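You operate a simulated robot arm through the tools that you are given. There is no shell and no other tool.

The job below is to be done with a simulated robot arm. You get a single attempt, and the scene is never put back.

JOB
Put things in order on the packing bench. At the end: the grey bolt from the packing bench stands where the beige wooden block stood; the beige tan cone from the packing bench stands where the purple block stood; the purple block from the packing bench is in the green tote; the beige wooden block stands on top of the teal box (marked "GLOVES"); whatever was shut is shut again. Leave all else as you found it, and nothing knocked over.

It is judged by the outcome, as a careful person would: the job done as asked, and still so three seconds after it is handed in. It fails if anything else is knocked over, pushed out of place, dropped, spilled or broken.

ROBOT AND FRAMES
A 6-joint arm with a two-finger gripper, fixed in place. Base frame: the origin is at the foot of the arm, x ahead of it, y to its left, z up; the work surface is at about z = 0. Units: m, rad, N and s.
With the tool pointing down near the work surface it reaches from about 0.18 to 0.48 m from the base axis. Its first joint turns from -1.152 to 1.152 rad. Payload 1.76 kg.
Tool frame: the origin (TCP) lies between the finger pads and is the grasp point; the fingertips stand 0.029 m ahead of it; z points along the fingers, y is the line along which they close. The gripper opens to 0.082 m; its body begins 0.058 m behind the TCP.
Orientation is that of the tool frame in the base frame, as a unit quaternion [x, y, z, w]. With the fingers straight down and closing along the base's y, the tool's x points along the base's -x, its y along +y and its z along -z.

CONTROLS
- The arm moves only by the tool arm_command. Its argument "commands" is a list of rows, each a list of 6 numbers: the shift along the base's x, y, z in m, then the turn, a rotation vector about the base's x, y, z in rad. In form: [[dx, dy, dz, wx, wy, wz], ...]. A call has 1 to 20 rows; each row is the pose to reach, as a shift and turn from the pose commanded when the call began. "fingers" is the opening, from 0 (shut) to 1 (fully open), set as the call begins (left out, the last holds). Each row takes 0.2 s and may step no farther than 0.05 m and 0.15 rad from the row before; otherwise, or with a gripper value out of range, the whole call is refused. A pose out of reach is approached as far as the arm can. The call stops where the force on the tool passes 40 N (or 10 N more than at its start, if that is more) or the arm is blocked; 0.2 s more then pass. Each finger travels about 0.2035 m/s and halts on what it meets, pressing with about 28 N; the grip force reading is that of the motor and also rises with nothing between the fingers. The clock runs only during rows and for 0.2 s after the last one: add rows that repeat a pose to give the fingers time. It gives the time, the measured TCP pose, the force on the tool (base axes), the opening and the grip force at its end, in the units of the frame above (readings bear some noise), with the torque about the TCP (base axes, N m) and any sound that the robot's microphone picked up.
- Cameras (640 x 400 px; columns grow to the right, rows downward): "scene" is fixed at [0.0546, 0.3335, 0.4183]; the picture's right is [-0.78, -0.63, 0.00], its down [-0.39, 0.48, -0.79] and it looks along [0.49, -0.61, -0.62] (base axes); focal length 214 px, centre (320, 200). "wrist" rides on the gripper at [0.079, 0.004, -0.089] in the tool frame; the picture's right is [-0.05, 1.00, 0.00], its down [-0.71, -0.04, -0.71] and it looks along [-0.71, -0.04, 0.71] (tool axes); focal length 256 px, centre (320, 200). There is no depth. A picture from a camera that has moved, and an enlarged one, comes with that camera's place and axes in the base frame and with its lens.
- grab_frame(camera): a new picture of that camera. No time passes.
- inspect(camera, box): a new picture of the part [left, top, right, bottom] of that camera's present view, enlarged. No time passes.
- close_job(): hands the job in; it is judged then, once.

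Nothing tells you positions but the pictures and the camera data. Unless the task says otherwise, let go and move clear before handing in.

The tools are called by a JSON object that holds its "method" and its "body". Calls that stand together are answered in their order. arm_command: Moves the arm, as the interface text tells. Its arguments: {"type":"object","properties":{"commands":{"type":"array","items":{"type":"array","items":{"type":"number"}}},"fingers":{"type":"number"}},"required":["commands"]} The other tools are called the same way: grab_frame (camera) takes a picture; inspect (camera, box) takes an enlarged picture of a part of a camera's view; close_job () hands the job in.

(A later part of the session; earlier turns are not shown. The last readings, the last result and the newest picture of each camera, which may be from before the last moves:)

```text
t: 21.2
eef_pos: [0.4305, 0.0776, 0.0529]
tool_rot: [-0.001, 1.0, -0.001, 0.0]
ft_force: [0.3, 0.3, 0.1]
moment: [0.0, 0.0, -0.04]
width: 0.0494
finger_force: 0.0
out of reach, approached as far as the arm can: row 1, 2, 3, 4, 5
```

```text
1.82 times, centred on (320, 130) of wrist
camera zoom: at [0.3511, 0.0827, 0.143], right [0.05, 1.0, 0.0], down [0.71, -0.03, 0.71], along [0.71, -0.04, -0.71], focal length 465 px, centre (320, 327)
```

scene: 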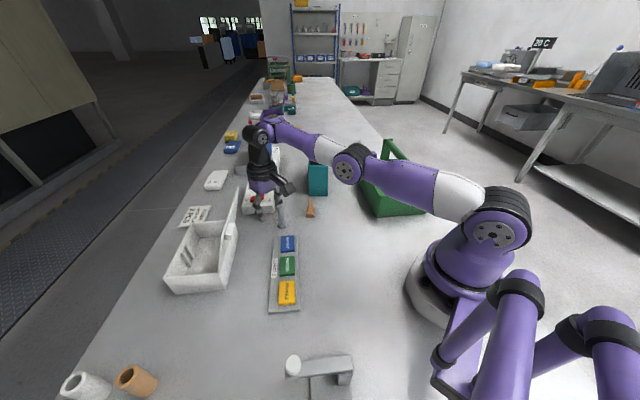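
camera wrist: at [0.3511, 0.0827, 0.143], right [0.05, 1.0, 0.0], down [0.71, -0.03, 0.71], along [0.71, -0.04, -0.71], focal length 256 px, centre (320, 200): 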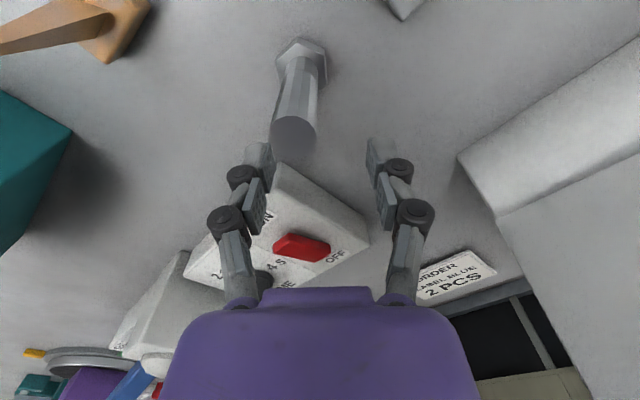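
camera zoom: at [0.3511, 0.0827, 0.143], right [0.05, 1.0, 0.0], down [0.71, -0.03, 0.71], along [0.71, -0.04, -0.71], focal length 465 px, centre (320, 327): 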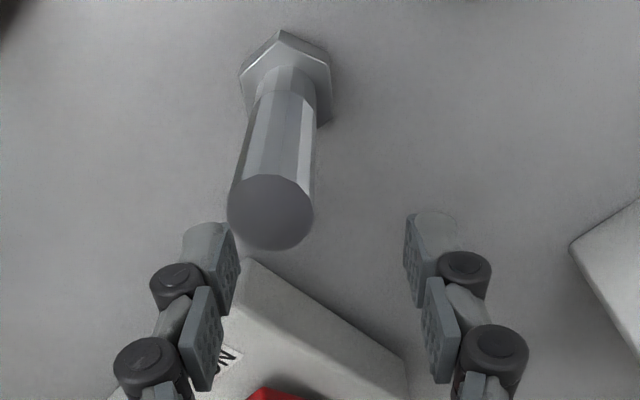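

The arm is stretched into a low elbow shape and simply landed too far out; the bolt looks upright and sits between the open fingers' lines. I'll back straight up the way I came and check where it goes.

{"method": "arm_command", "body": {"commands": [[0, 0, 0.025, 0, 0, 0], [0, 0, 0.055, 0, 0, 0]]}}

{"method": "grab_frame", "body": {"camera": "scene"}}

{"method": "grab_frame", "body": {"camera": "wrist"}}

```text
t: 21.8
eef_pos: [0.4309, 0.0779, 0.1084]
tool_rot: [-0.003, 1.0, -0.001, 0.0]
ft_force: [-0.4, -1.2, 0.6]
moment: [-0.01, 0.0, 0.0]
width: 0.049
finger_force: 0.0
```

```text
taken
```

scene: 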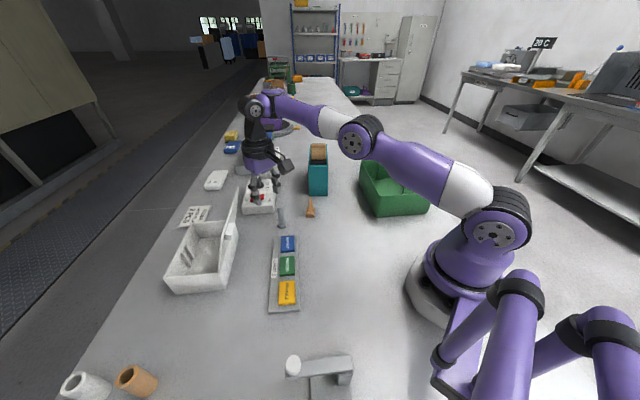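

```text
taken
camera wrist: at [0.3509, 0.082, 0.1983], right [0.05, 1.0, 0.0], down [0.71, -0.03, 0.71], along [0.71, -0.04, -0.71], focal length 256 px, centre (320, 200)
```

wrist: 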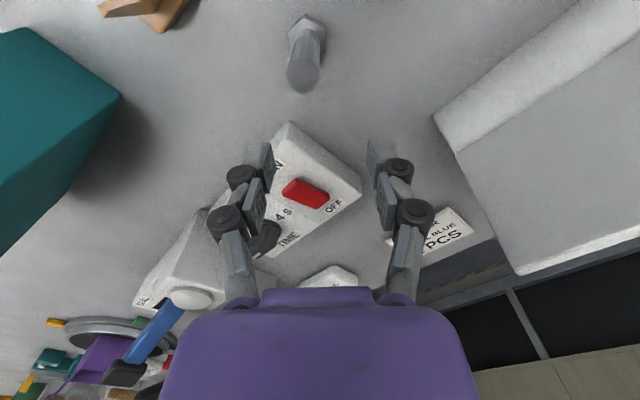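

After an out-of-reach move the controller takes the reached pose as the new start, and rising worked normally. I'll rise a bit more and then move inward over the bolt to see whether that's reachable at this height.

{"method": "arm_command", "body": {"commands": [[0, 0, 0.03, 0, 0, 0], [-0.018, -0.0035, 0.03, 0, 0, 0], [-0.0365, -0.0075, 0.03, 0, 0, 0], [-0.0365, -0.0075, 0.03, 0, 0, 0]]}}

{"method": "grab_frame", "body": {"camera": "scene"}}

{"method": "inspect", "body": {"camera": "wrist", "box": [240, 20, 400, 180]}}

```text
t: 22.8
eef_pos: [0.4062, 0.071, 0.1454]
tool_rot: [-0.001, 1.0, -0.002, 0.0]
ft_force: [-0.2, 0.5, -0.5]
moment: [0.0, 0.0, 0.03]
width: 0.0492
finger_force: 0.0
out of reach, approached as far as the arm can: row 3, 4
```

```text
taken
```

scene: 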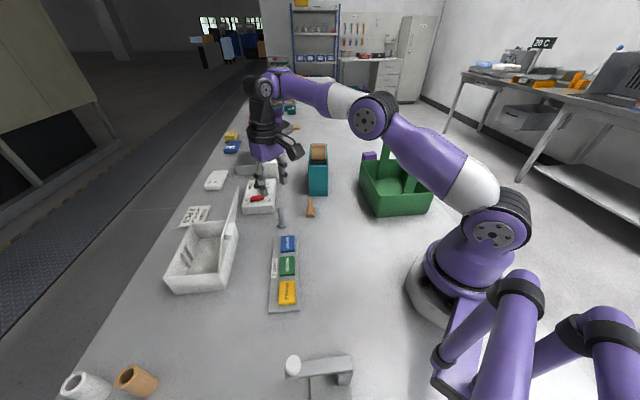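

```text
2.50 times, centred on (320, 100) of wrist
camera zoom: at [0.3262, 0.0763, 0.2351], right [0.05, 1.0, 0.0], down [0.71, -0.03, 0.71], along [0.71, -0.04, -0.71], focal length 640 px, centre (320, 450)
```

zoom: 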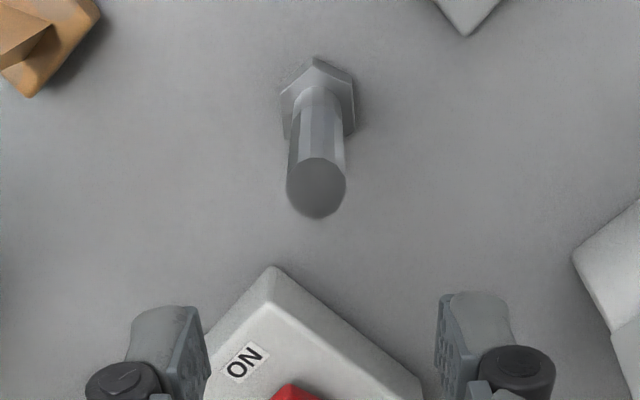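

Moving inward stops at about r = 0.41 at this height, so the arm seems to be in a different elbow configuration from when it picked the block. I'll look at the arm itself more closely.

{"method": "inspect", "body": {"camera": "scene", "box": [230, 50, 540, 270]}}

```text
1.82 times, centred on (385, 160) of scene
camera zoom: at [0.0546, 0.3335, 0.4183], right [-0.78, -0.63, 0.0], down [-0.39, 0.48, -0.79], along [0.49, -0.61, -0.62], focal length 390 px, centre (202, 273)
```

zoom: 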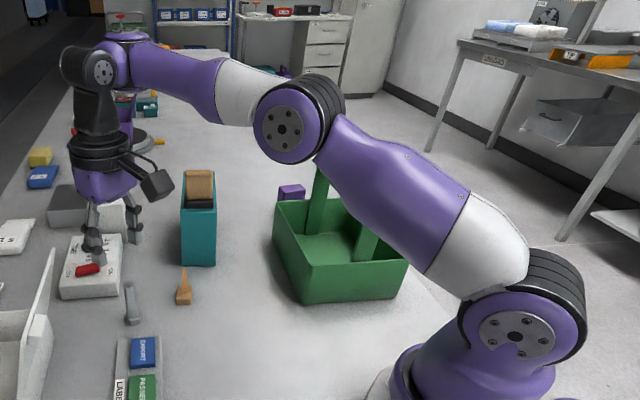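

The pictures suggest the wrist has ended up in a different joint branch from the one used for the block. I'll retreat up and in to the pose I used at t = 3.0 and compare the arm's shape with that picture.

{"method": "arm_command", "body": {"commands": [[0, 0, 0.04, 0, 0, 0], [-0.02, -0.01, 0.06, 0, 0, 0], [-0.05, -0.02, 0.07, 0, 0, 0], [-0.08, -0.035, 0.073, 0, 0, 0], [-0.108, -0.047, 0.073, 0, 0, 0], [-0.108, -0.047, 0.073, 0, 0, 0]]}}

{"method": "grab_frame", "body": {"camera": "scene"}}

{"method": "grab_frame", "body": {"camera": "wrist"}}

```text
t: 24.2
eef_pos: [0.3119, 0.0355, 0.2425]
tool_rot: [-0.001, 1.0, 0.015, -0.01]
ft_force: [0.6, 0.4, 0.1]
moment: [-0.01, -0.01, -0.01]
width: 0.0491
finger_force: 0.1
out of reach, approached as far as the arm can: row 4, 5, 6
```

```text
taken
```

scene: 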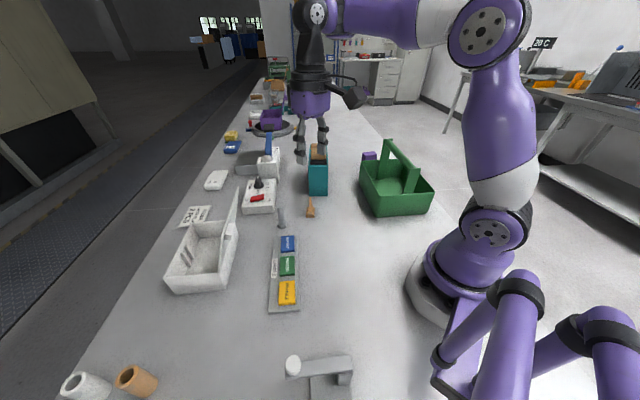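

```text
taken
camera wrist: at [0.2336, 0.0383, 0.3336], right [0.05, 1.0, 0.03], down [0.72, -0.06, 0.69], along [0.69, -0.02, -0.72], focal length 256 px, centre (320, 200)
```

wrist: 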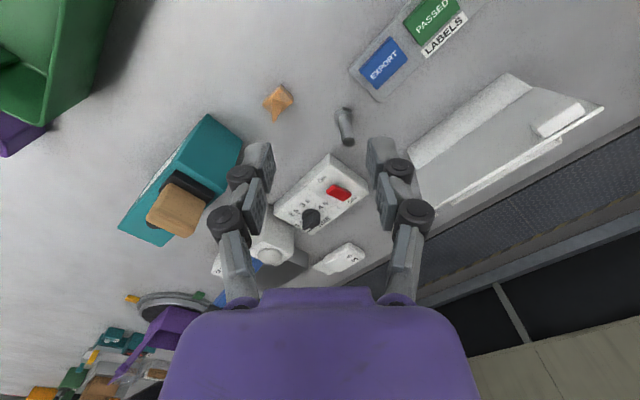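

{"method": "inspect", "body": {"camera": "scene", "box": [260, 0, 560, 290]}}

{"method": "inspect", "body": {"camera": "scene", "box": [260, 0, 400, 170]}}

```text
1.38 times, centred on (410, 145) of scene
camera zoom: at [0.0546, 0.3335, 0.4183], right [-0.78, -0.63, 0.0], down [-0.39, 0.48, -0.79], along [0.49, -0.61, -0.62], focal length 296 px, centre (196, 276)
```

zoom: 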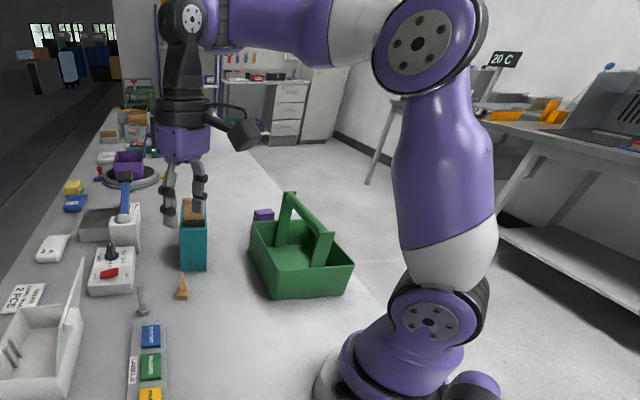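

```text
2.35 times, centred on (330, 85) of scene
camera zoom: at [0.0546, 0.3335, 0.4183], right [-0.78, -0.63, 0.0], down [-0.39, 0.48, -0.79], along [0.49, -0.61, -0.62], focal length 505 px, centre (296, 471)
```

zoom: 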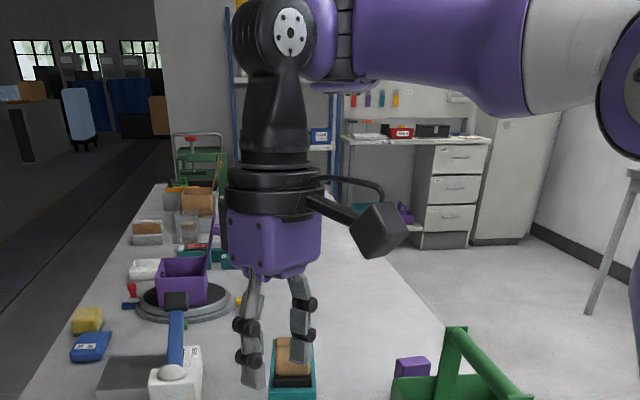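

The arm can't return to that earlier pose in its present joint branch, so the wrist has flipped at some point since the block was placed. I'll go back towards the starting pose, well above everything, to see whether it recovers there.

{"method": "arm_command", "body": {"commands": [[0, 0, 0.03, 0, 0, 0], [-0.01, -0.03, 0.05, 0, 0, 0], [-0.02, -0.07, 0.07, 0, 0, 0], [-0.03, -0.11, 0.08, 0, 0, 0], [-0.045, -0.152, 0.087, 0, 0, 0], [-0.045, -0.152, 0.087, 0, 0, 0]]}}

{"method": "grab_frame", "body": {"camera": "scene"}}

```text
t: 25.6
eef_pos: [0.2537, -0.1274, 0.3055]
tool_rot: [-0.001, 1.0, -0.002, 0.001]
ft_force: [0.1, 0.3, -0.5]
moment: [0.0, 0.03, 0.03]
width: 0.0491
finger_force: 0.0
out of reach, approached as far as the arm can: row 2
```

```text
taken
```

scene: 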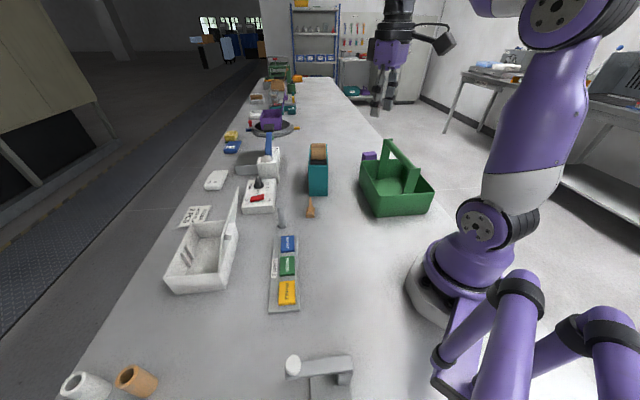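

The arm now looks as it did at the start, so the wrist may have recovered. I'll go again to the t = 3 pose over the middle of the bench to confirm it's reachable.

{"method": "arm_command", "body": {"commands": [[0.01, 0.03, -0.02, 0, 0, 0], [0.02, 0.06, -0.04, 0, 0, 0], [0.03, 0.09, -0.06, 0, 0, 0], [0.038, 0.12, -0.075, 0, 0, 0], [0.045, 0.15, -0.085, 0, 0, 0], [0.045, 0.15, -0.085, 0, 0, 0]]}}

{"method": "grab_frame", "body": {"camera": "scene"}}

```text
t: 27.0
eef_pos: [0.2995, 0.0223, 0.2205]
tool_rot: [-0.001, 1.0, -0.001, 0.0]
ft_force: [-0.1, 0.3, -0.1]
moment: [0.02, -0.01, 0.0]
width: 0.0491
finger_force: 0.1
```

```text
taken
```

scene: 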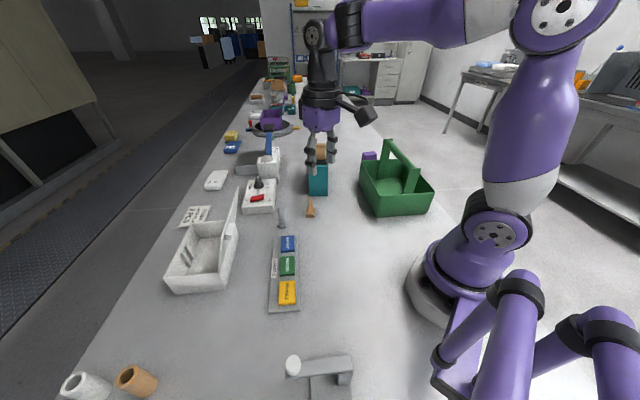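

The arm is back in its normal shape. From now on I'll travel at small radius and moderate height and only reach out while low. Next is a low approach to hover above the bolt.

{"method": "arm_command", "body": {"commands": [[0.02, 0.01, -0.02, 0, 0, 0], [0.045, 0.023, -0.04, 0, 0, 0], [0.07, 0.036, -0.055, 0, 0, 0], [0.0945, 0.048, -0.07, 0, 0, 0], [0.0945, 0.048, -0.07, 0, 0, 0]], "fingers": 0.6}}

{"method": "inspect", "body": {"camera": "wrist", "box": [240, 20, 400, 180]}}

{"method": "grab_frame", "body": {"camera": "scene"}}

```text
t: 28.2
eef_pos: [0.3945, 0.0715, 0.1484]
tool_rot: [-0.001, 1.0, -0.001, 0.001]
ft_force: [-1.0, 0.1, 0.8]
moment: [0.01, -0.02, -0.01]
width: 0.0491
finger_force: 0.0
```

```text
2.50 times, centred on (320, 100) of wrist
camera zoom: at [0.3134, 0.0748, 0.2393], right [0.05, 1.0, 0.0], down [0.7, -0.03, 0.71], along [0.71, -0.04, -0.71], focal length 640 px, centre (320, 450)
```

zoom: 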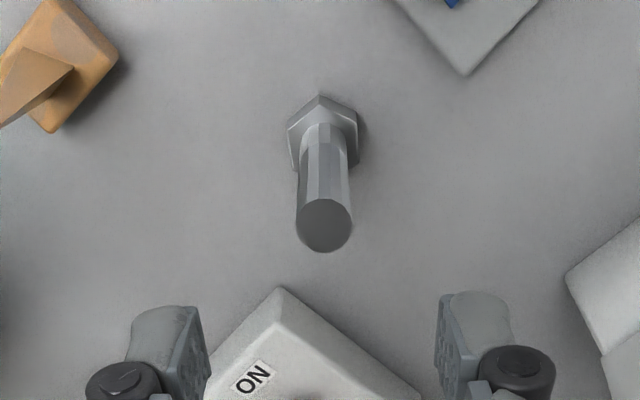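

```text
taken
```

scene: 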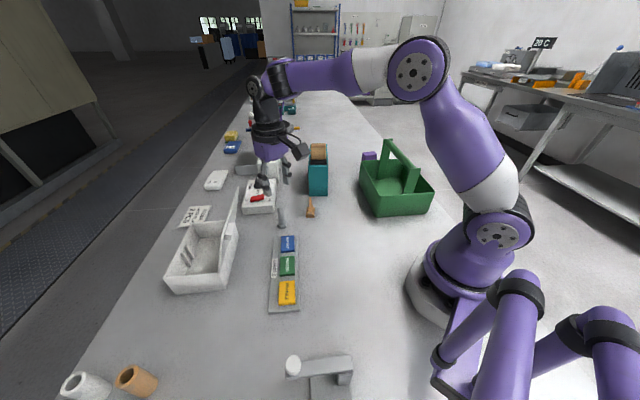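

The hover pose is good and the bolt is centred within about 1–2 mm. I'll descend in two steps around the shaft.

{"method": "arm_command", "body": {"commands": [[0.001, 0.001, -0.03, 0, 0, 0], [0.001, 0.001, -0.055, 0, 0, 0], [0.001, 0.001, -0.055, 0, 0, 0]]}}

{"method": "grab_frame", "body": {"camera": "wrist"}}

```text
t: 29.0
eef_pos: [0.3948, 0.0715, 0.0956]
tool_rot: [-0.001, 1.0, 0.0, 0.0]
ft_force: [-0.1, -0.6, -0.1]
moment: [-0.02, 0.0, 0.0]
width: 0.0493
finger_force: 0.0
```

```text
taken
camera wrist: at [0.3137, 0.0759, 0.1843], right [0.05, 1.0, 0.0], down [0.7, -0.03, 0.71], along [0.71, -0.04, -0.71], focal length 256 px, centre (320, 200)
```

wrist: 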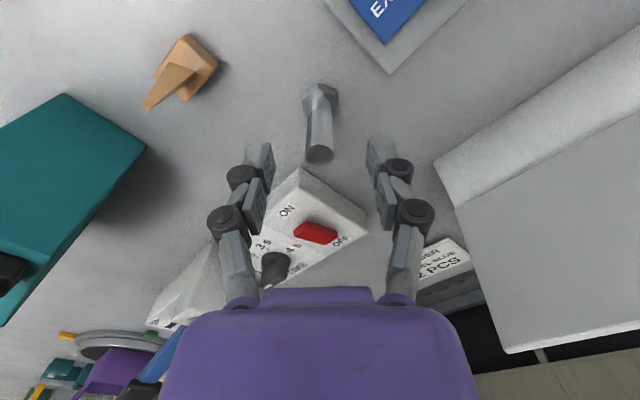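

{"method": "arm_command", "body": {"commands": [[0, 0, -0.025, 0, 0, 0], [0, 0, -0.045, 0, 0, 0], [0, 0, -0.045, 0, 0, 0]]}}

{"method": "grab_frame", "body": {"camera": "wrist"}}

{"method": "inspect", "body": {"camera": "scene", "box": [230, 140, 330, 240]}}

```text
t: 29.8
eef_pos: [0.3944, 0.0709, 0.0488]
tool_rot: [-0.001, 1.0, -0.001, 0.001]
ft_force: [0.8, -1.1, 0.0]
moment: [0.0, 0.03, 0.01]
width: 0.0492
finger_force: 0.0
```

```text
taken
camera wrist: at [0.3137, 0.0758, 0.1392], right [0.05, 1.0, 0.0], down [0.7, -0.03, 0.71], along [0.71, -0.04, -0.71], focal length 256 px, centre (320, 200)
```

wrist: 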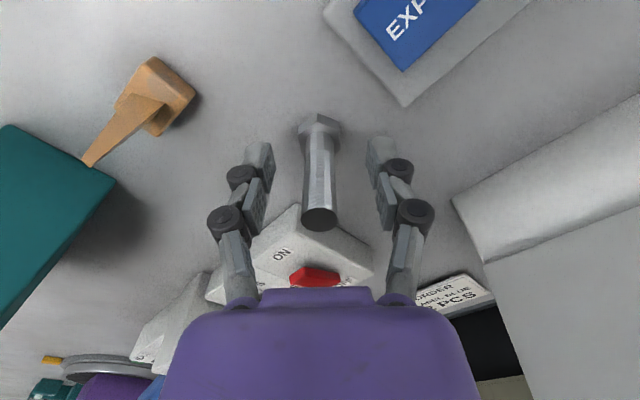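

```text
4.00 times, centred on (280, 190) of scene
camera zoom: at [0.0546, 0.3335, 0.4183], right [-0.78, -0.63, 0.0], down [-0.39, 0.48, -0.79], along [0.49, -0.61, -0.62], focal length 858 px, centre (480, 240)
```

zoom: 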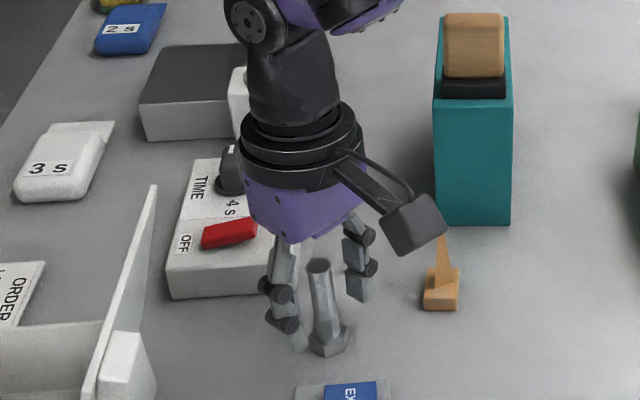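

The bolt shaft is centred between the fingers. I'll close on it.

{"method": "arm_command", "body": {"commands": [[0, 0, 0, 0, 0, 0], [0, 0, 0, 0, 0, 0], [0, 0, 0, 0, 0, 0]], "fingers": 0.0}}

{"method": "grab_frame", "body": {"camera": "wrist"}}

{"method": "inspect", "body": {"camera": "scene", "box": [250, 170, 310, 240]}}

```text
t: 30.6
eef_pos: [0.3935, 0.0719, 0.0504]
tool_rot: [-0.001, 1.0, 0.0, 0.001]
ft_force: [0.8, -0.3, 10.7]
moment: [0.0, -0.03, 0.0]
width: 0.0151
finger_force: 27.4
```

```text
taken
camera wrist: at [0.3138, 0.0759, 0.1398], right [0.05, 1.0, 0.0], down [0.7, -0.03, 0.71], along [0.71, -0.04, -0.7], focal length 256 px, centre (320, 200)
```

wrist: 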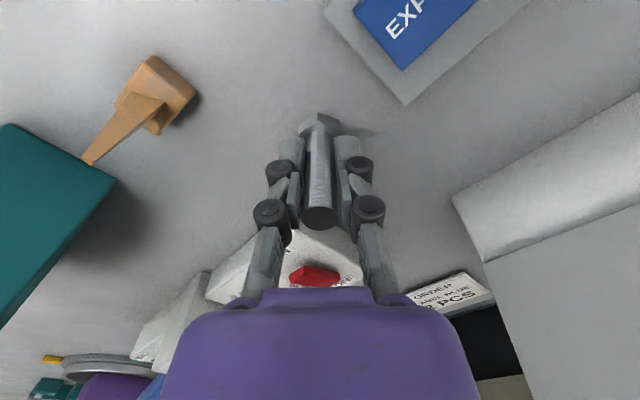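

```text
5.71 times, centred on (280, 205) of scene
camera zoom: at [0.0546, 0.3335, 0.4184], right [-0.78, -0.63, 0.0], down [-0.39, 0.48, -0.79], along [0.49, -0.61, -0.62], focal length 1226 px, centre (549, 171)
```

zoom: 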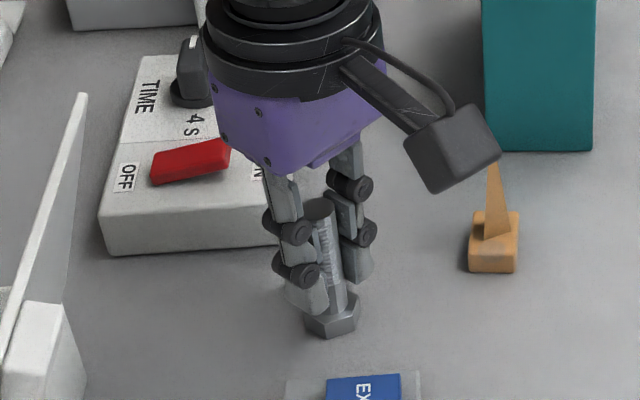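

The bolt is gripped at 0.015 m. I'll lift it, draw in to a small radius, swing round at moderate height to the block's old spot, then check.

{"method": "arm_command", "body": {"commands": [[0, 0, 0.03, 0, 0, 0], [0, 0, 0.07, 0, 0, 0], [0, 0, 0.1, 0, 0, 0], [-0.03, -0.005, 0.12, 0, 0, 0], [-0.06, -0.01, 0.14, 0, 0, 0], [-0.085, -0.02, 0.16, 0, 0, 0], [-0.1, -0.03, 0.165, 0, 0, 0], [-0.1075, 0.0069, 0.165, 0, 0, 0.13], [-0.12, 0.0425, 0.165, 0, 0, 0.26], [-0.137, 0.077, 0.165, 0, 0, 0.39], [-0.158, 0.1085, 0.165, 0, 0, 0.52], [-0.183, 0.1375, 0.165, 0, 0, 0.65], [-0.211, 0.1625, 0.165, 0, 0, 0.79], [-0.211, 0.1625, 0.165, 0, 0, 0.79]]}}

{"method": "grab_frame", "body": {"camera": "scene"}}

{"method": "grab_frame", "body": {"camera": "wrist"}}

```text
t: 33.6
eef_pos: [0.1823, 0.2342, 0.2147]
tool_rot: [-0.387, 0.922, -0.001, 0.001]
ft_force: [-0.6, 0.3, -1.0]
moment: [-0.03, 0.02, -0.03]
width: 0.0149
finger_force: 28.0
```

```text
taken
```

scene: 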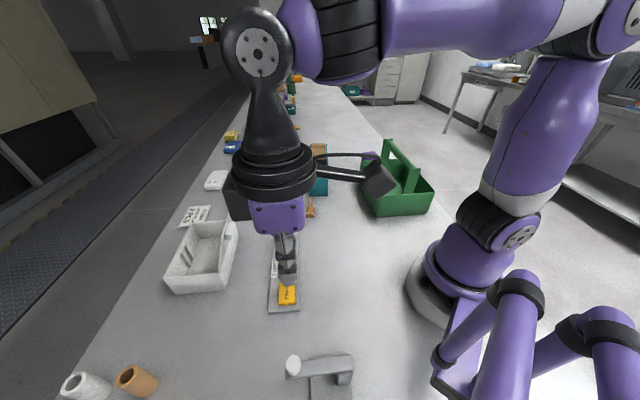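

```text
taken
camera wrist: at [0.1229, 0.1801, 0.3051], right [-0.67, 0.74, 0.0], down [0.52, 0.48, 0.71], along [0.52, 0.48, -0.71], focal length 256 px, centre (320, 200)
```

wrist: 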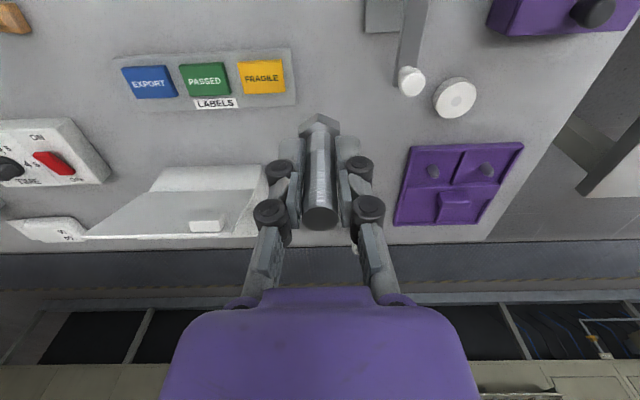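

The bolt is held upright. I'll extend out over the block's old spot at about (0.259, 0.332) and lower to a hover.

{"method": "arm_command", "body": {"commands": [[0.019, 0.0245, -0.016, 0, 0, 0], [0.038, 0.049, -0.032, 0, 0, 0], [0.057, 0.0735, -0.048, 0, 0, 0], [0.076, 0.098, -0.065, 0, 0, 0], [0.076, 0.098, -0.11, 0, 0, 0], [0.076, 0.098, -0.145, 0, 0, 0], [0.076, 0.098, -0.145, 0, 0, 0]]}}

{"method": "grab_frame", "body": {"camera": "wrist"}}

{"method": "grab_frame", "body": {"camera": "scene"}}

```text
t: 35.2
eef_pos: [0.2582, 0.3323, 0.0715]
tool_rot: [-0.387, 0.922, -0.001, 0.002]
ft_force: [0.2, 0.1, -1.8]
moment: [-0.01, 0.01, 0.02]
width: 0.015
finger_force: 27.8
```

```text
taken
camera wrist: at [0.1988, 0.279, 0.1603], right [-0.67, 0.74, 0.0], down [0.52, 0.48, 0.71], along [0.52, 0.48, -0.71], focal length 256 px, centre (320, 200)
```

wrist: 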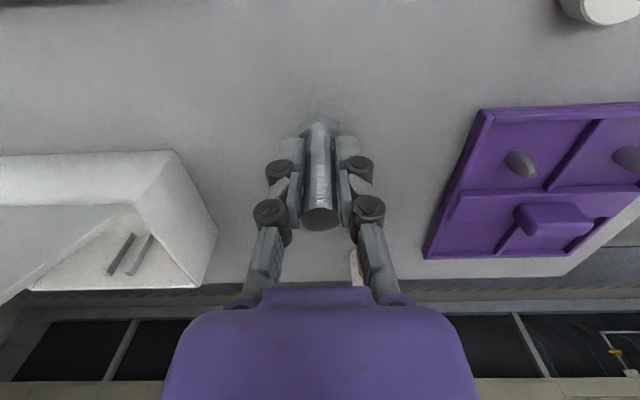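

```text
taken
```

scene: 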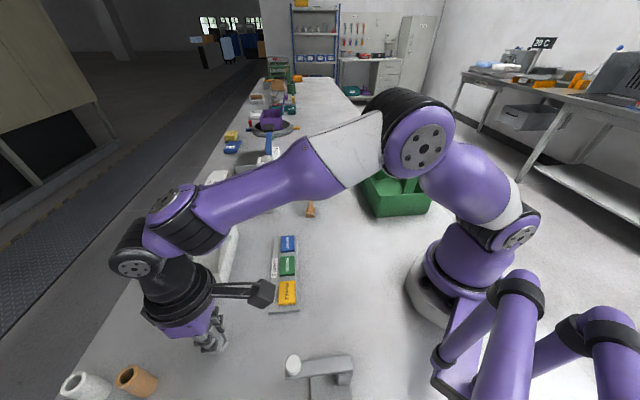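

The bolt hovers about 2 cm over the block's old spot. I'll lower in small steps and feel for contact.

{"method": "arm_command", "body": {"commands": [[0, 0, -0.008, 0, 0, 0], [0, 0, -0.0165, 0, 0, 0], [0, 0, -0.0165, 0, 0, 0]]}}

{"method": "arm_command", "body": {"commands": [[0, 0, -0.002, 0, 0, 0], [0, 0, -0.002, 0, 0, 0]]}}

{"method": "arm_command", "body": {"commands": [[0, 0, -0.0015, 0, 0, 0], [0, 0, -0.0015, 0, 0, 0]]}}

{"method": "inspect", "body": {"camera": "scene", "box": [160, 280, 280, 380]}}

```text
t: 36.0
eef_pos: [0.2586, 0.3316, 0.0541]
tool_rot: [-0.386, 0.922, -0.001, 0.001]
ft_force: [-0.3, -0.1, -1.5]
moment: [-0.02, 0.0, 0.02]
width: 0.0149
finger_force: 27.8
```

```text
t: 36.6
eef_pos: [0.258, 0.3311, 0.0513]
tool_rot: [-0.387, 0.922, -0.001, 0.001]
ft_force: [0.1, 0.4, -1.7]
moment: [-0.02, 0.01, 0.0]
width: 0.0149
finger_force: 27.8
```

```text
t: 37.2
eef_pos: [0.2579, 0.3306, 0.0509]
tool_rot: [-0.386, 0.922, -0.001, 0.001]
ft_force: [-0.3, -0.5, -2.0]
moment: [0.03, 0.02, 0.02]
width: 0.0149
finger_force: 27.9
```

```text
4.00 times, centred on (220, 330) of scene
camera zoom: at [0.0546, 0.3335, 0.4183], right [-0.78, -0.63, 0.0], down [-0.39, 0.48, -0.79], along [0.49, -0.61, -0.62], focal length 858 px, centre (720, -320)
```

zoom: 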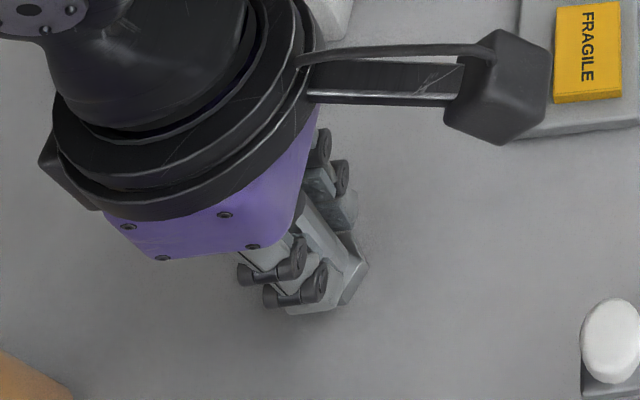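

No contact yet, so I'll keep lowering a millimetre at a time.

{"method": "arm_command", "body": {"commands": [[0, 0, -0.001, 0, 0, 0], [0, 0, -0.001, 0, 0, 0]]}}

{"method": "arm_command", "body": {"commands": [[0, 0, -0.001, 0, 0, 0], [0, 0, -0.001, 0, 0, 0]]}}

```text
t: 37.8
eef_pos: [0.2584, 0.3316, 0.0496]
tool_rot: [-0.387, 0.922, -0.001, 0.001]
ft_force: [-2.6, -2.6, 10.4]
moment: [-0.07, 0.11, -0.02]
width: 0.0149
finger_force: 28.0
```

```text
t: 38.4
eef_pos: [0.2581, 0.3322, 0.0488]
tool_rot: [-0.385, 0.923, 0.0, 0.002]
ft_force: [-3.6, -2.9, 25.0]
moment: [-0.06, 0.12, 0.04]
width: 0.015
finger_force: 28.3
```

Contact is clear now at 25 N, slightly firm. I'll ease back up 1 mm to relieve it and then open the fingers.

{"method": "arm_command", "body": {"commands": [[0, 0, 0.001, 0, 0, 0], [0, 0, 0.0013, 0, 0, 0]]}}

{"method": "arm_command", "body": {"commands": [[0, 0, 0, 0, 0, 0], [0, 0, 0, 0, 0, 0], [0, 0, 0, 0, 0, 0]], "fingers": 0.6}}

{"method": "grab_frame", "body": {"camera": "wrist"}}

```text
t: 39.0
eef_pos: [0.2592, 0.3309, 0.0488]
tool_rot: [-0.386, 0.923, 0.0, 0.002]
ft_force: [1.9, 2.4, 7.8]
moment: [0.23, -0.16, 0.03]
width: 0.015
finger_force: 28.7
```

```text
t: 39.8
eef_pos: [0.2577, 0.3307, 0.0491]
tool_rot: [-0.386, 0.923, 0.0, 0.002]
ft_force: [0.0, -0.2, 0.0]
moment: [0.01, -0.04, 0.01]
width: 0.0491
finger_force: 0.1
```

```text
taken
camera wrist: at [0.199, 0.2783, 0.1389], right [-0.67, 0.74, 0.0], down [0.52, 0.48, 0.71], along [0.52, 0.48, -0.71], focal length 256 px, centre (320, 200)
```

wrist: 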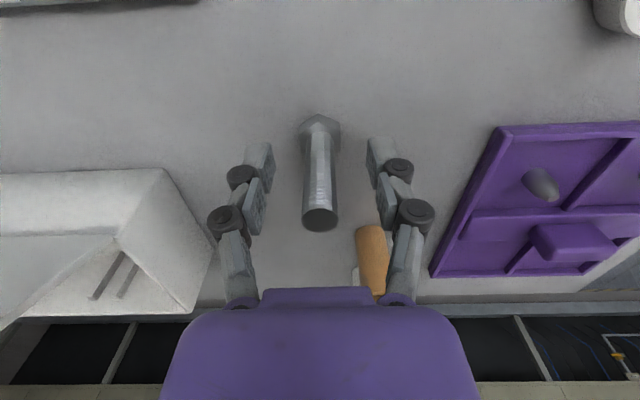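

The bolt stands on its own. I'll rise straight up, then draw back to the small-radius travel pose and check it.

{"method": "arm_command", "body": {"commands": [[0, 0, 0.03, 0, 0, 0], [0, 0, 0.065, 0, 0, 0], [0, 0, 0.1, 0, 0, 0], [-0.019, -0.0245, 0.12, 0, 0, 0], [-0.038, -0.049, 0.135, 0, 0, 0], [-0.057, -0.0735, 0.15, 0, 0, 0], [-0.076, -0.098, 0.165, 0, 0, 0], [-0.076, -0.098, 0.165, 0, 0, 0]]}}

{"method": "grab_frame", "body": {"camera": "wrist"}}

{"method": "inspect", "body": {"camera": "scene", "box": [160, 280, 280, 380]}}

{"method": "inspect", "body": {"camera": "wrist", "box": [260, 80, 400, 200]}}

```text
t: 41.6
eef_pos: [0.1827, 0.2334, 0.2158]
tool_rot: [-0.386, 0.923, 0.0, 0.001]
ft_force: [-0.4, -0.4, -0.6]
moment: [0.02, 0.0, -0.05]
width: 0.0494
finger_force: 0.1
```

```text
taken
camera wrist: at [0.123, 0.1808, 0.3053], right [-0.67, 0.74, 0.0], down [0.52, 0.48, 0.71], along [0.52, 0.48, -0.71], focal length 256 px, centre (320, 200)
```

wrist: 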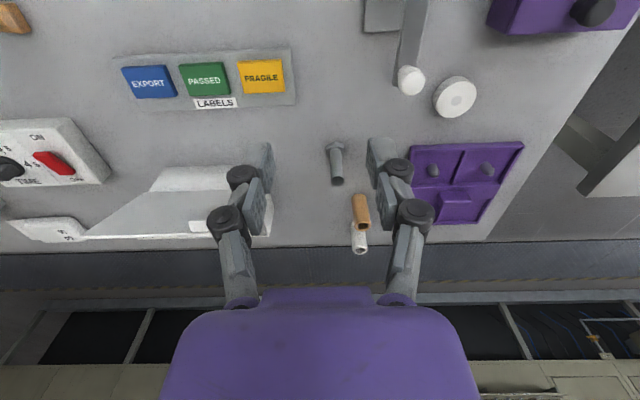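

```text
4.00 times, centred on (220, 330) of scene
camera zoom: at [0.0546, 0.3335, 0.4183], right [-0.78, -0.63, 0.0], down [-0.39, 0.48, -0.79], along [0.49, -0.61, -0.62], focal length 858 px, centre (720, -320)
```

zoom: 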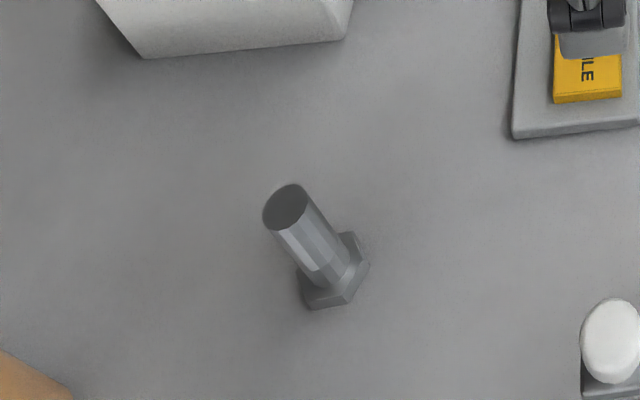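

```text
3.33 times, centred on (330, 140) of wrist
camera zoom: at [0.123, 0.1808, 0.3053], right [-0.67, 0.74, 0.0], down [0.52, 0.48, 0.71], along [0.52, 0.48, -0.71], focal length 853 px, centre (287, 400)
```

zoom: 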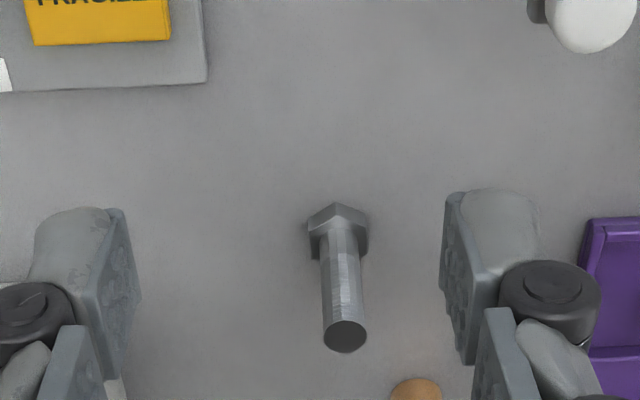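

The bolt stands upright at the block's old spot. Next is the purple block: its spot is near the reach limit, with the tote handle between it and the arm. I'll swing round at small radius while turning the wrist, so the camera side ends up facing outward, away from the handle.

{"method": "arm_command", "body": {"commands": [[0.03, -0.028, 0.005, 0, 0, 0.14], [0.057, -0.0595, 0.01, 0, 0, 0.28], [0.079, -0.0947, 0.015, 0, 0, 0.42], [0.0959, -0.1325, 0.02, 0, 0, 0.56], [0.1073, -0.1724, 0.02, 0, 0, 0.7], [0.1131, -0.2134, 0.02, 0, 0, 0.84], [0.1131, -0.2134, 0.02, 0, 0, 0.84]]}}

{"method": "grab_frame", "body": {"camera": "scene"}}

```text
t: 43.2
eef_pos: [0.2954, 0.0203, 0.2354]
tool_rot: [0.73, -0.684, -0.001, -0.002]
ft_force: [1.0, 1.1, -0.7]
moment: [0.0, 0.0, -0.01]
width: 0.0492
finger_force: 0.0
```

```text
taken
```

scene: 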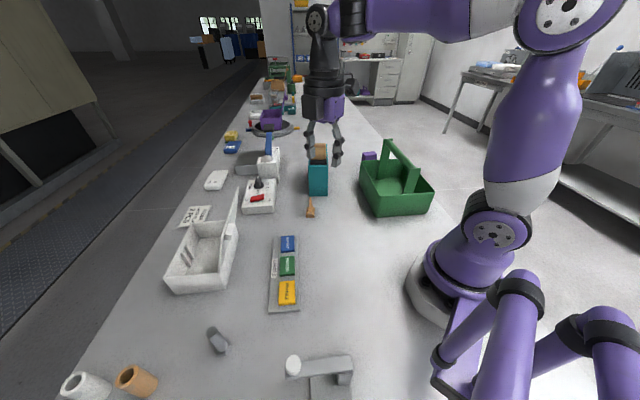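

{"method": "arm_command", "body": {"commands": [[0, -0.0414, 0, 0, 0, 0.14], [-0.0058, -0.0824, 0, 0, 0, 0.28], [-0.0172, -0.1223, 0.005, 0, 0, 0.42], [-0.0341, -0.1601, 0.01, 0, 0, 0.56], [-0.056, -0.1953, 0.015, 0, 0, 0.7], [-0.0827, -0.227, 0.015, 0, 0, 0.845], [-0.0827, -0.227, 0.015, 0, 0, 0.845]]}}

{"method": "grab_frame", "body": {"camera": "scene"}}

{"method": "grab_frame", "body": {"camera": "wrist"}}

```text
t: 44.8
eef_pos: [0.2127, -0.2086, 0.2526]
tool_rot: [0.945, -0.326, 0.001, -0.008]
ft_force: [0.2, 1.1, -0.6]
moment: [-0.02, -0.01, -0.02]
width: 0.0492
finger_force: 0.1
```

```text
taken
```

scene: 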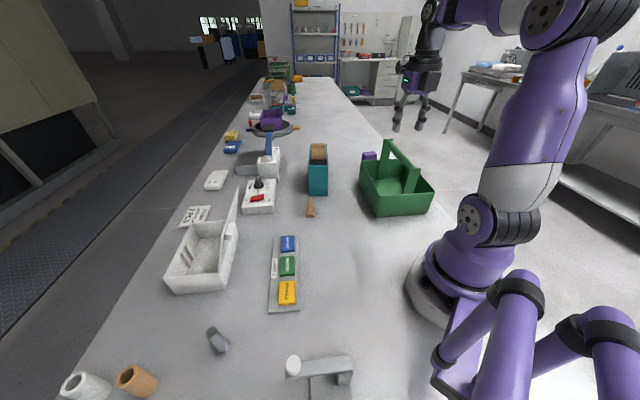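

```text
taken
camera wrist: at [0.2726, -0.2608, 0.3418], right [-0.66, -0.75, -0.01], down [-0.54, 0.46, 0.71], along [-0.53, 0.47, -0.7], focal length 256 px, centre (320, 200)
```

wrist: 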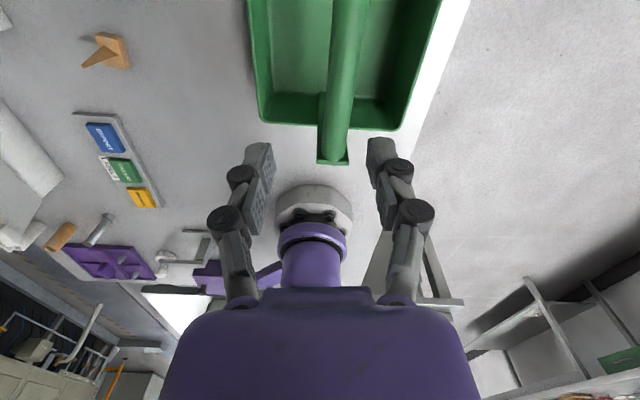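

The wrist turned fine and the camera now faces outward with the closing direction along the purple block's width. I'll tilt the tool outward by about 12.6° so the block comes within reach, keeping well above the handle.

{"method": "arm_command", "body": {"commands": [[0, 0, 0, -0.0675, -0.0868, 0], [0, 0, 0, -0.1351, -0.1736, 0], [0, 0, 0, -0.1351, -0.1736, 0]], "fingers": 1}}

{"method": "grab_frame", "body": {"camera": "scene"}}

```text
t: 45.6
eef_pos: [0.2168, -0.206, 0.2734]
tool_rot: [0.939, -0.325, 0.106, 0.021]
ft_force: [0.9, 0.3, -1.3]
moment: [-0.03, 0.02, 0.0]
width: 0.082
finger_force: 0.0
out of reach, approached as far as the arm can: row 1, 2, 3
```

```text
taken
```

scene: 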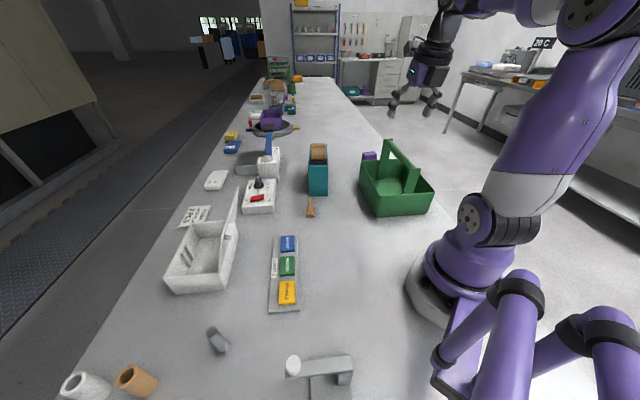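

The tilt is nearly achieved, though the arm was a bit too folded there. Moving outward should be fine, so I'll go over the handle to a point above and just short of the block.

{"method": "arm_command", "body": {"commands": [[0.031, -0.03, -0.009, 0, 0, 0], [0.062, -0.06, -0.018, 0, 0, 0], [0.092, -0.09, -0.027, 0, 0, 0], [0.1232, -0.119, -0.035, 0, 0, 0], [0.1232, -0.119, -0.035, 0, 0, 0]]}}

{"method": "grab_frame", "body": {"camera": "scene"}}

{"method": "grab_frame", "body": {"camera": "wrist"}}

```text
t: 46.8
eef_pos: [0.3186, -0.3126, 0.2396]
tool_rot: [0.94, -0.325, 0.102, 0.037]
ft_force: [0.6, -0.4, 0.4]
moment: [-0.02, -0.01, -0.01]
width: 0.082
finger_force: 0.2
out of reach, approached as far as the arm can: row 1, 2, 4, 5
```

```text
taken
```

scene: 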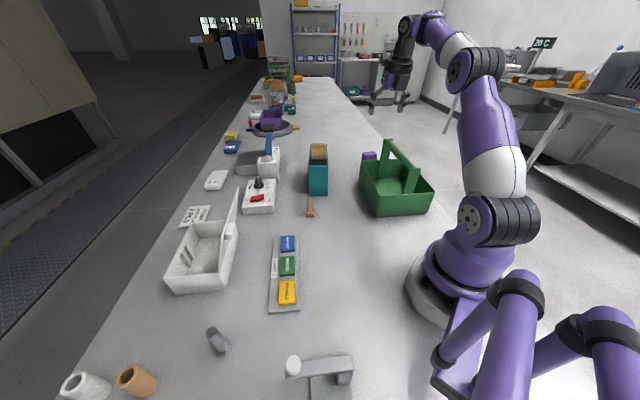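

```text
taken
camera wrist: at [0.3616, -0.3499, 0.3444], right [-0.66, -0.75, -0.01], down [-0.64, 0.55, 0.54], along [-0.4, 0.36, -0.84], focal length 256 px, centre (320, 200)
```

wrist: 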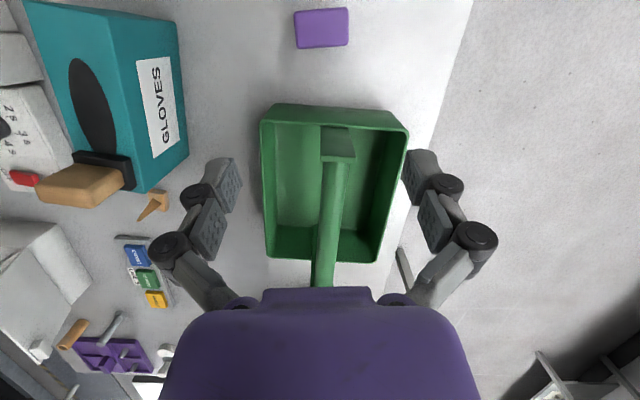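

I'm above the tote's far end, looking back down with the purple block and tote in clear view. I'll enlarge both to refine their positions.

{"method": "inspect", "body": {"camera": "wrist", "box": [270, 0, 370, 80]}}

{"method": "inspect", "body": {"camera": "wrist", "box": [240, 90, 430, 290]}}

```text
5.00 times, centred on (320, 40) of wrist
camera zoom: at [0.3616, -0.3499, 0.3444], right [-0.66, -0.75, -0.01], down [-0.64, 0.55, 0.54], along [-0.4, 0.36, -0.84], focal length 1280 px, centre (320, 1000)
```

zoom: 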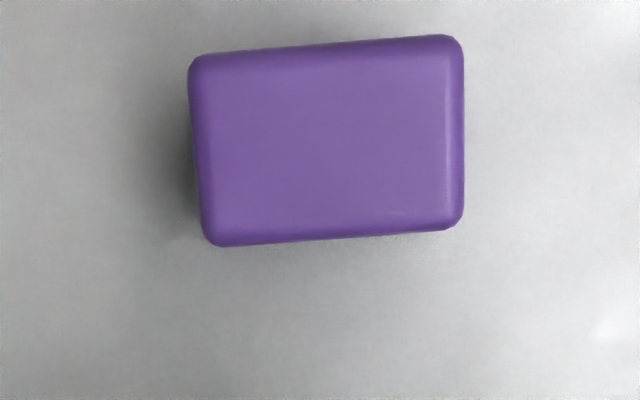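

```text
2.00 times, centred on (335, 190) of wrist
camera zoom: at [0.3616, -0.3499, 0.3444], right [-0.66, -0.75, -0.01], down [-0.64, 0.55, 0.54], along [-0.4, 0.36, -0.84], focal length 512 px, centre (290, 220)
```

zoom: 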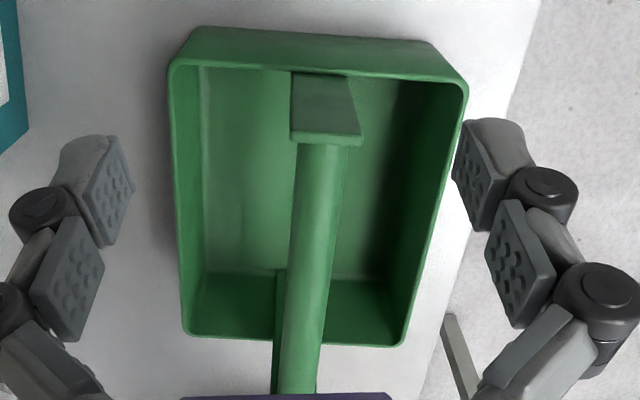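

The refined purple block centre is (0.367, -0.353), 0.0495 × 0.029 m, with its width at 52.5°; the tote's inside halves are each about 0.06 m wide beside the handle. I'll first make a small downward move to confirm what the controller takes as its reference after the out-of-reach rows.

{"method": "arm_command", "body": {"commands": [[0, 0, -0.015, -0.0215, -0.0276, 0], [0, 0, -0.03, -0.0215, -0.0276, 0], [0, 0, -0.03, -0.0215, -0.0276, 0]]}}

```text
t: 47.6
eef_pos: [0.3169, -0.3107, 0.2095]
tool_rot: [0.938, -0.323, 0.12, 0.04]
ft_force: [0.7, -0.4, -0.7]
moment: [-0.01, 0.01, -0.02]
width: 0.0822
finger_force: 0.1
out of reach, approached as far as the arm can: row 1
```

The reference is the reached pose. I'll continue outward past the handle's end, then down to a hover above the block.

{"method": "arm_command", "body": {"commands": [[0.0235, -0.0165, -0.015, 0, 0, 0], [0.038, -0.0305, -0.04, 0, 0, 0], [0.046, -0.0395, -0.075, 0, 0, 0], [0.046, -0.0395, -0.095, 0, 0, 0], [0.046, -0.0395, -0.095, 0, 0, 0]]}}

{"method": "grab_frame", "body": {"camera": "wrist"}}

{"method": "grab_frame", "body": {"camera": "scene"}}

```text
t: 48.8
eef_pos: [0.365, -0.3502, 0.115]
tool_rot: [0.938, -0.323, 0.119, 0.037]
ft_force: [0.0, 0.4, -0.5]
moment: [0.0, 0.0, -0.02]
width: 0.0822
finger_force: 0.2
```

```text
taken
camera wrist: at [0.4043, -0.3878, 0.2214], right [-0.66, -0.76, -0.02], down [-0.66, 0.56, 0.51], along [-0.37, 0.35, -0.86], focal length 256 px, centre (320, 200)
```

wrist: 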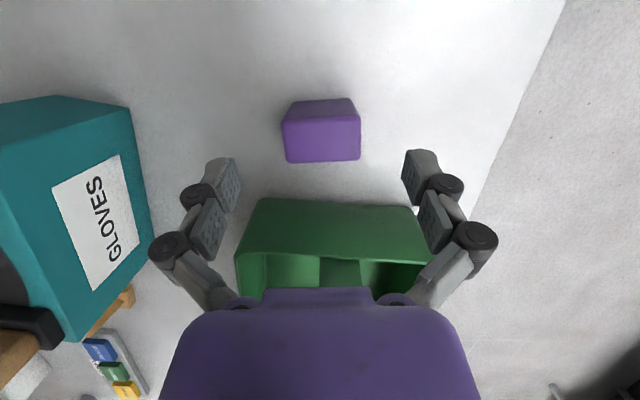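

```text
taken
```

scene: 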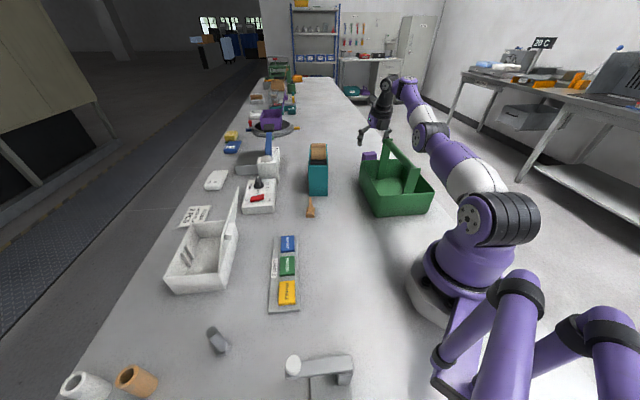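

The hover is good, and the block is centred between the fingers in the wrist view. I'll descend straight down to TCP z ≈ 0.05.

{"method": "arm_command", "body": {"commands": [[0, 0, -0.03, 0, 0, 0], [0, 0, -0.055, 0, 0, 0], [0, 0, -0.065, 0, 0, 0], [0, 0, -0.065, 0, 0, 0]]}}

{"method": "grab_frame", "body": {"camera": "wrist"}}

{"method": "inspect", "body": {"camera": "scene", "box": [330, 60, 450, 220]}}

```text
t: 49.8
eef_pos: [0.3778, -0.3649, 0.0597]
tool_rot: [0.938, -0.324, 0.121, 0.034]
ft_force: [-1.3, 0.2, 0.6]
moment: [-0.01, 0.02, -0.01]
width: 0.0819
finger_force: 0.0
out of reach, approached as far as the arm can: row 1, 2, 3, 4
```

```text
taken
camera wrist: at [0.4169, -0.4025, 0.1664], right [-0.66, -0.76, -0.03], down [-0.66, 0.55, 0.51], along [-0.37, 0.35, -0.86], focal length 256 px, centre (320, 200)
```

wrist: 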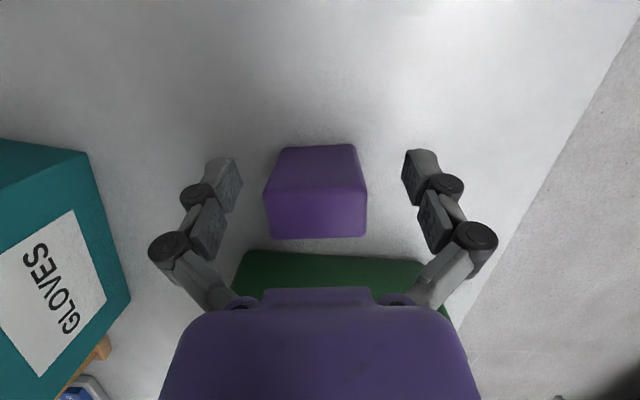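

```text
2.50 times, centred on (390, 140) of scene
camera zoom: at [0.0546, 0.3335, 0.4183], right [-0.78, -0.63, 0.0], down [-0.39, 0.48, -0.79], along [0.49, -0.61, -0.62], focal length 536 px, centre (145, 350)
```

zoom: 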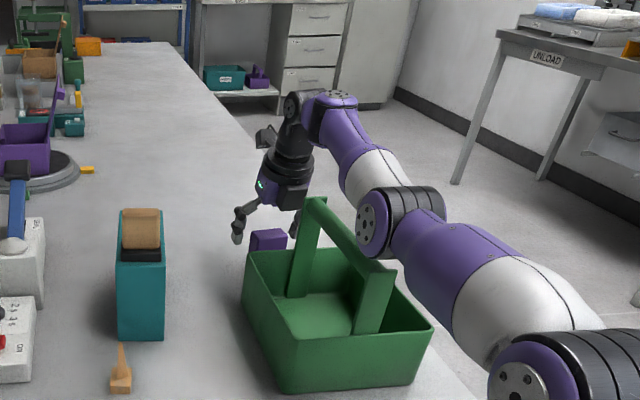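

The arm got stuck fully stretched and slid about 1.5 cm too far out; the block still stands untouched between the open fingers. I'll back out the same way, up and then inward to bend the elbow, then retry with a bit more tilt and a lower approach.

{"method": "arm_command", "body": {"commands": [[0, 0, 0.03, 0, 0, 0], [-0.008, 0.01, 0.055, 0, 0, 0], [-0.02, 0.024, 0.09, 0, 0, 0], [-0.037, 0.038, 0.125, 0, 0, 0], [-0.037, 0.038, 0.125, 0, 0, 0]]}}

{"method": "grab_frame", "body": {"camera": "scene"}}

{"method": "grab_frame", "body": {"camera": "wrist"}}

```text
t: 51.0
eef_pos: [0.342, -0.327, 0.1854]
tool_rot: [0.938, -0.323, 0.12, 0.04]
ft_force: [1.1, -0.4, 0.7]
moment: [0.0, -0.01, -0.01]
width: 0.0819
finger_force: 0.0
```

```text
taken
```

scene: 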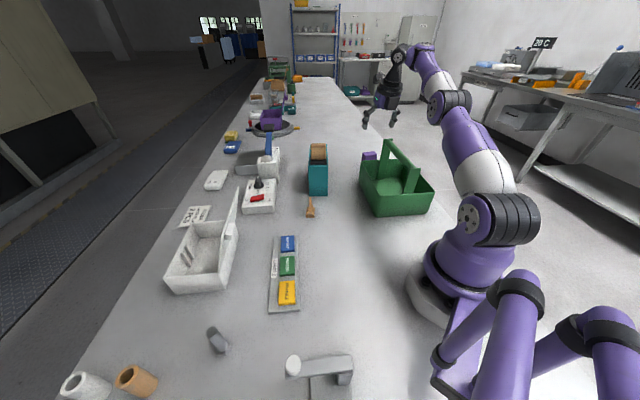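

```text
taken
camera wrist: at [0.381, -0.3641, 0.2921], right [-0.66, -0.75, -0.02], down [-0.66, 0.56, 0.51], along [-0.37, 0.34, -0.86], focal length 256 px, centre (320, 200)
```

wrist: 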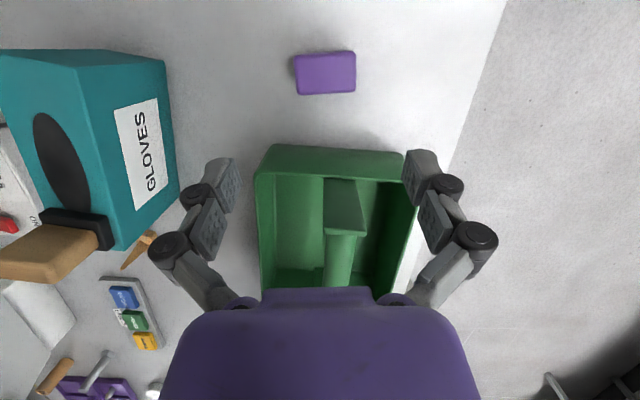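

The block is undisturbed. I'll move up and inward over the tote to bend the elbow properly again.

{"method": "arm_command", "body": {"commands": [[-0.005, 0.005, 0.03, 0, 0, 0], [-0.03, 0.028, 0.045, 0, 0, 0], [-0.06, 0.056, 0.055, 0, 0, 0], [-0.094, 0.087, 0.06, 0, 0, 0], [-0.094, 0.087, 0.06, 0, 0, 0], [-0.094, 0.087, 0.06, 0, 0, 0]]}}

{"method": "grab_frame", "body": {"camera": "scene"}}

```text
t: 52.4
eef_pos: [0.2627, -0.2612, 0.2852]
tool_rot: [0.938, -0.324, 0.119, 0.039]
ft_force: [0.5, -0.2, -0.4]
moment: [0.03, -0.01, -0.03]
width: 0.0819
finger_force: 0.0
out of reach, approached as far as the arm can: row 3, 4, 5, 6
```

```text
taken
```

scene: 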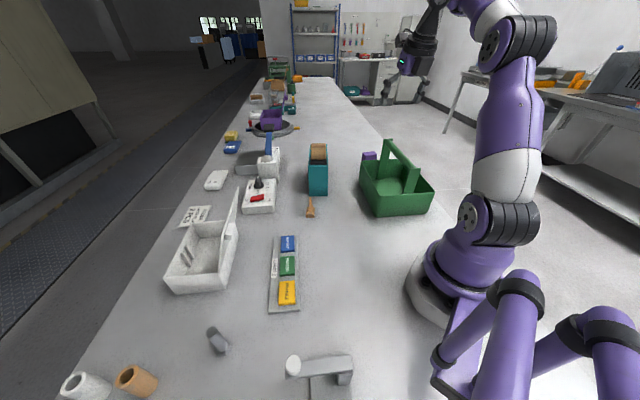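

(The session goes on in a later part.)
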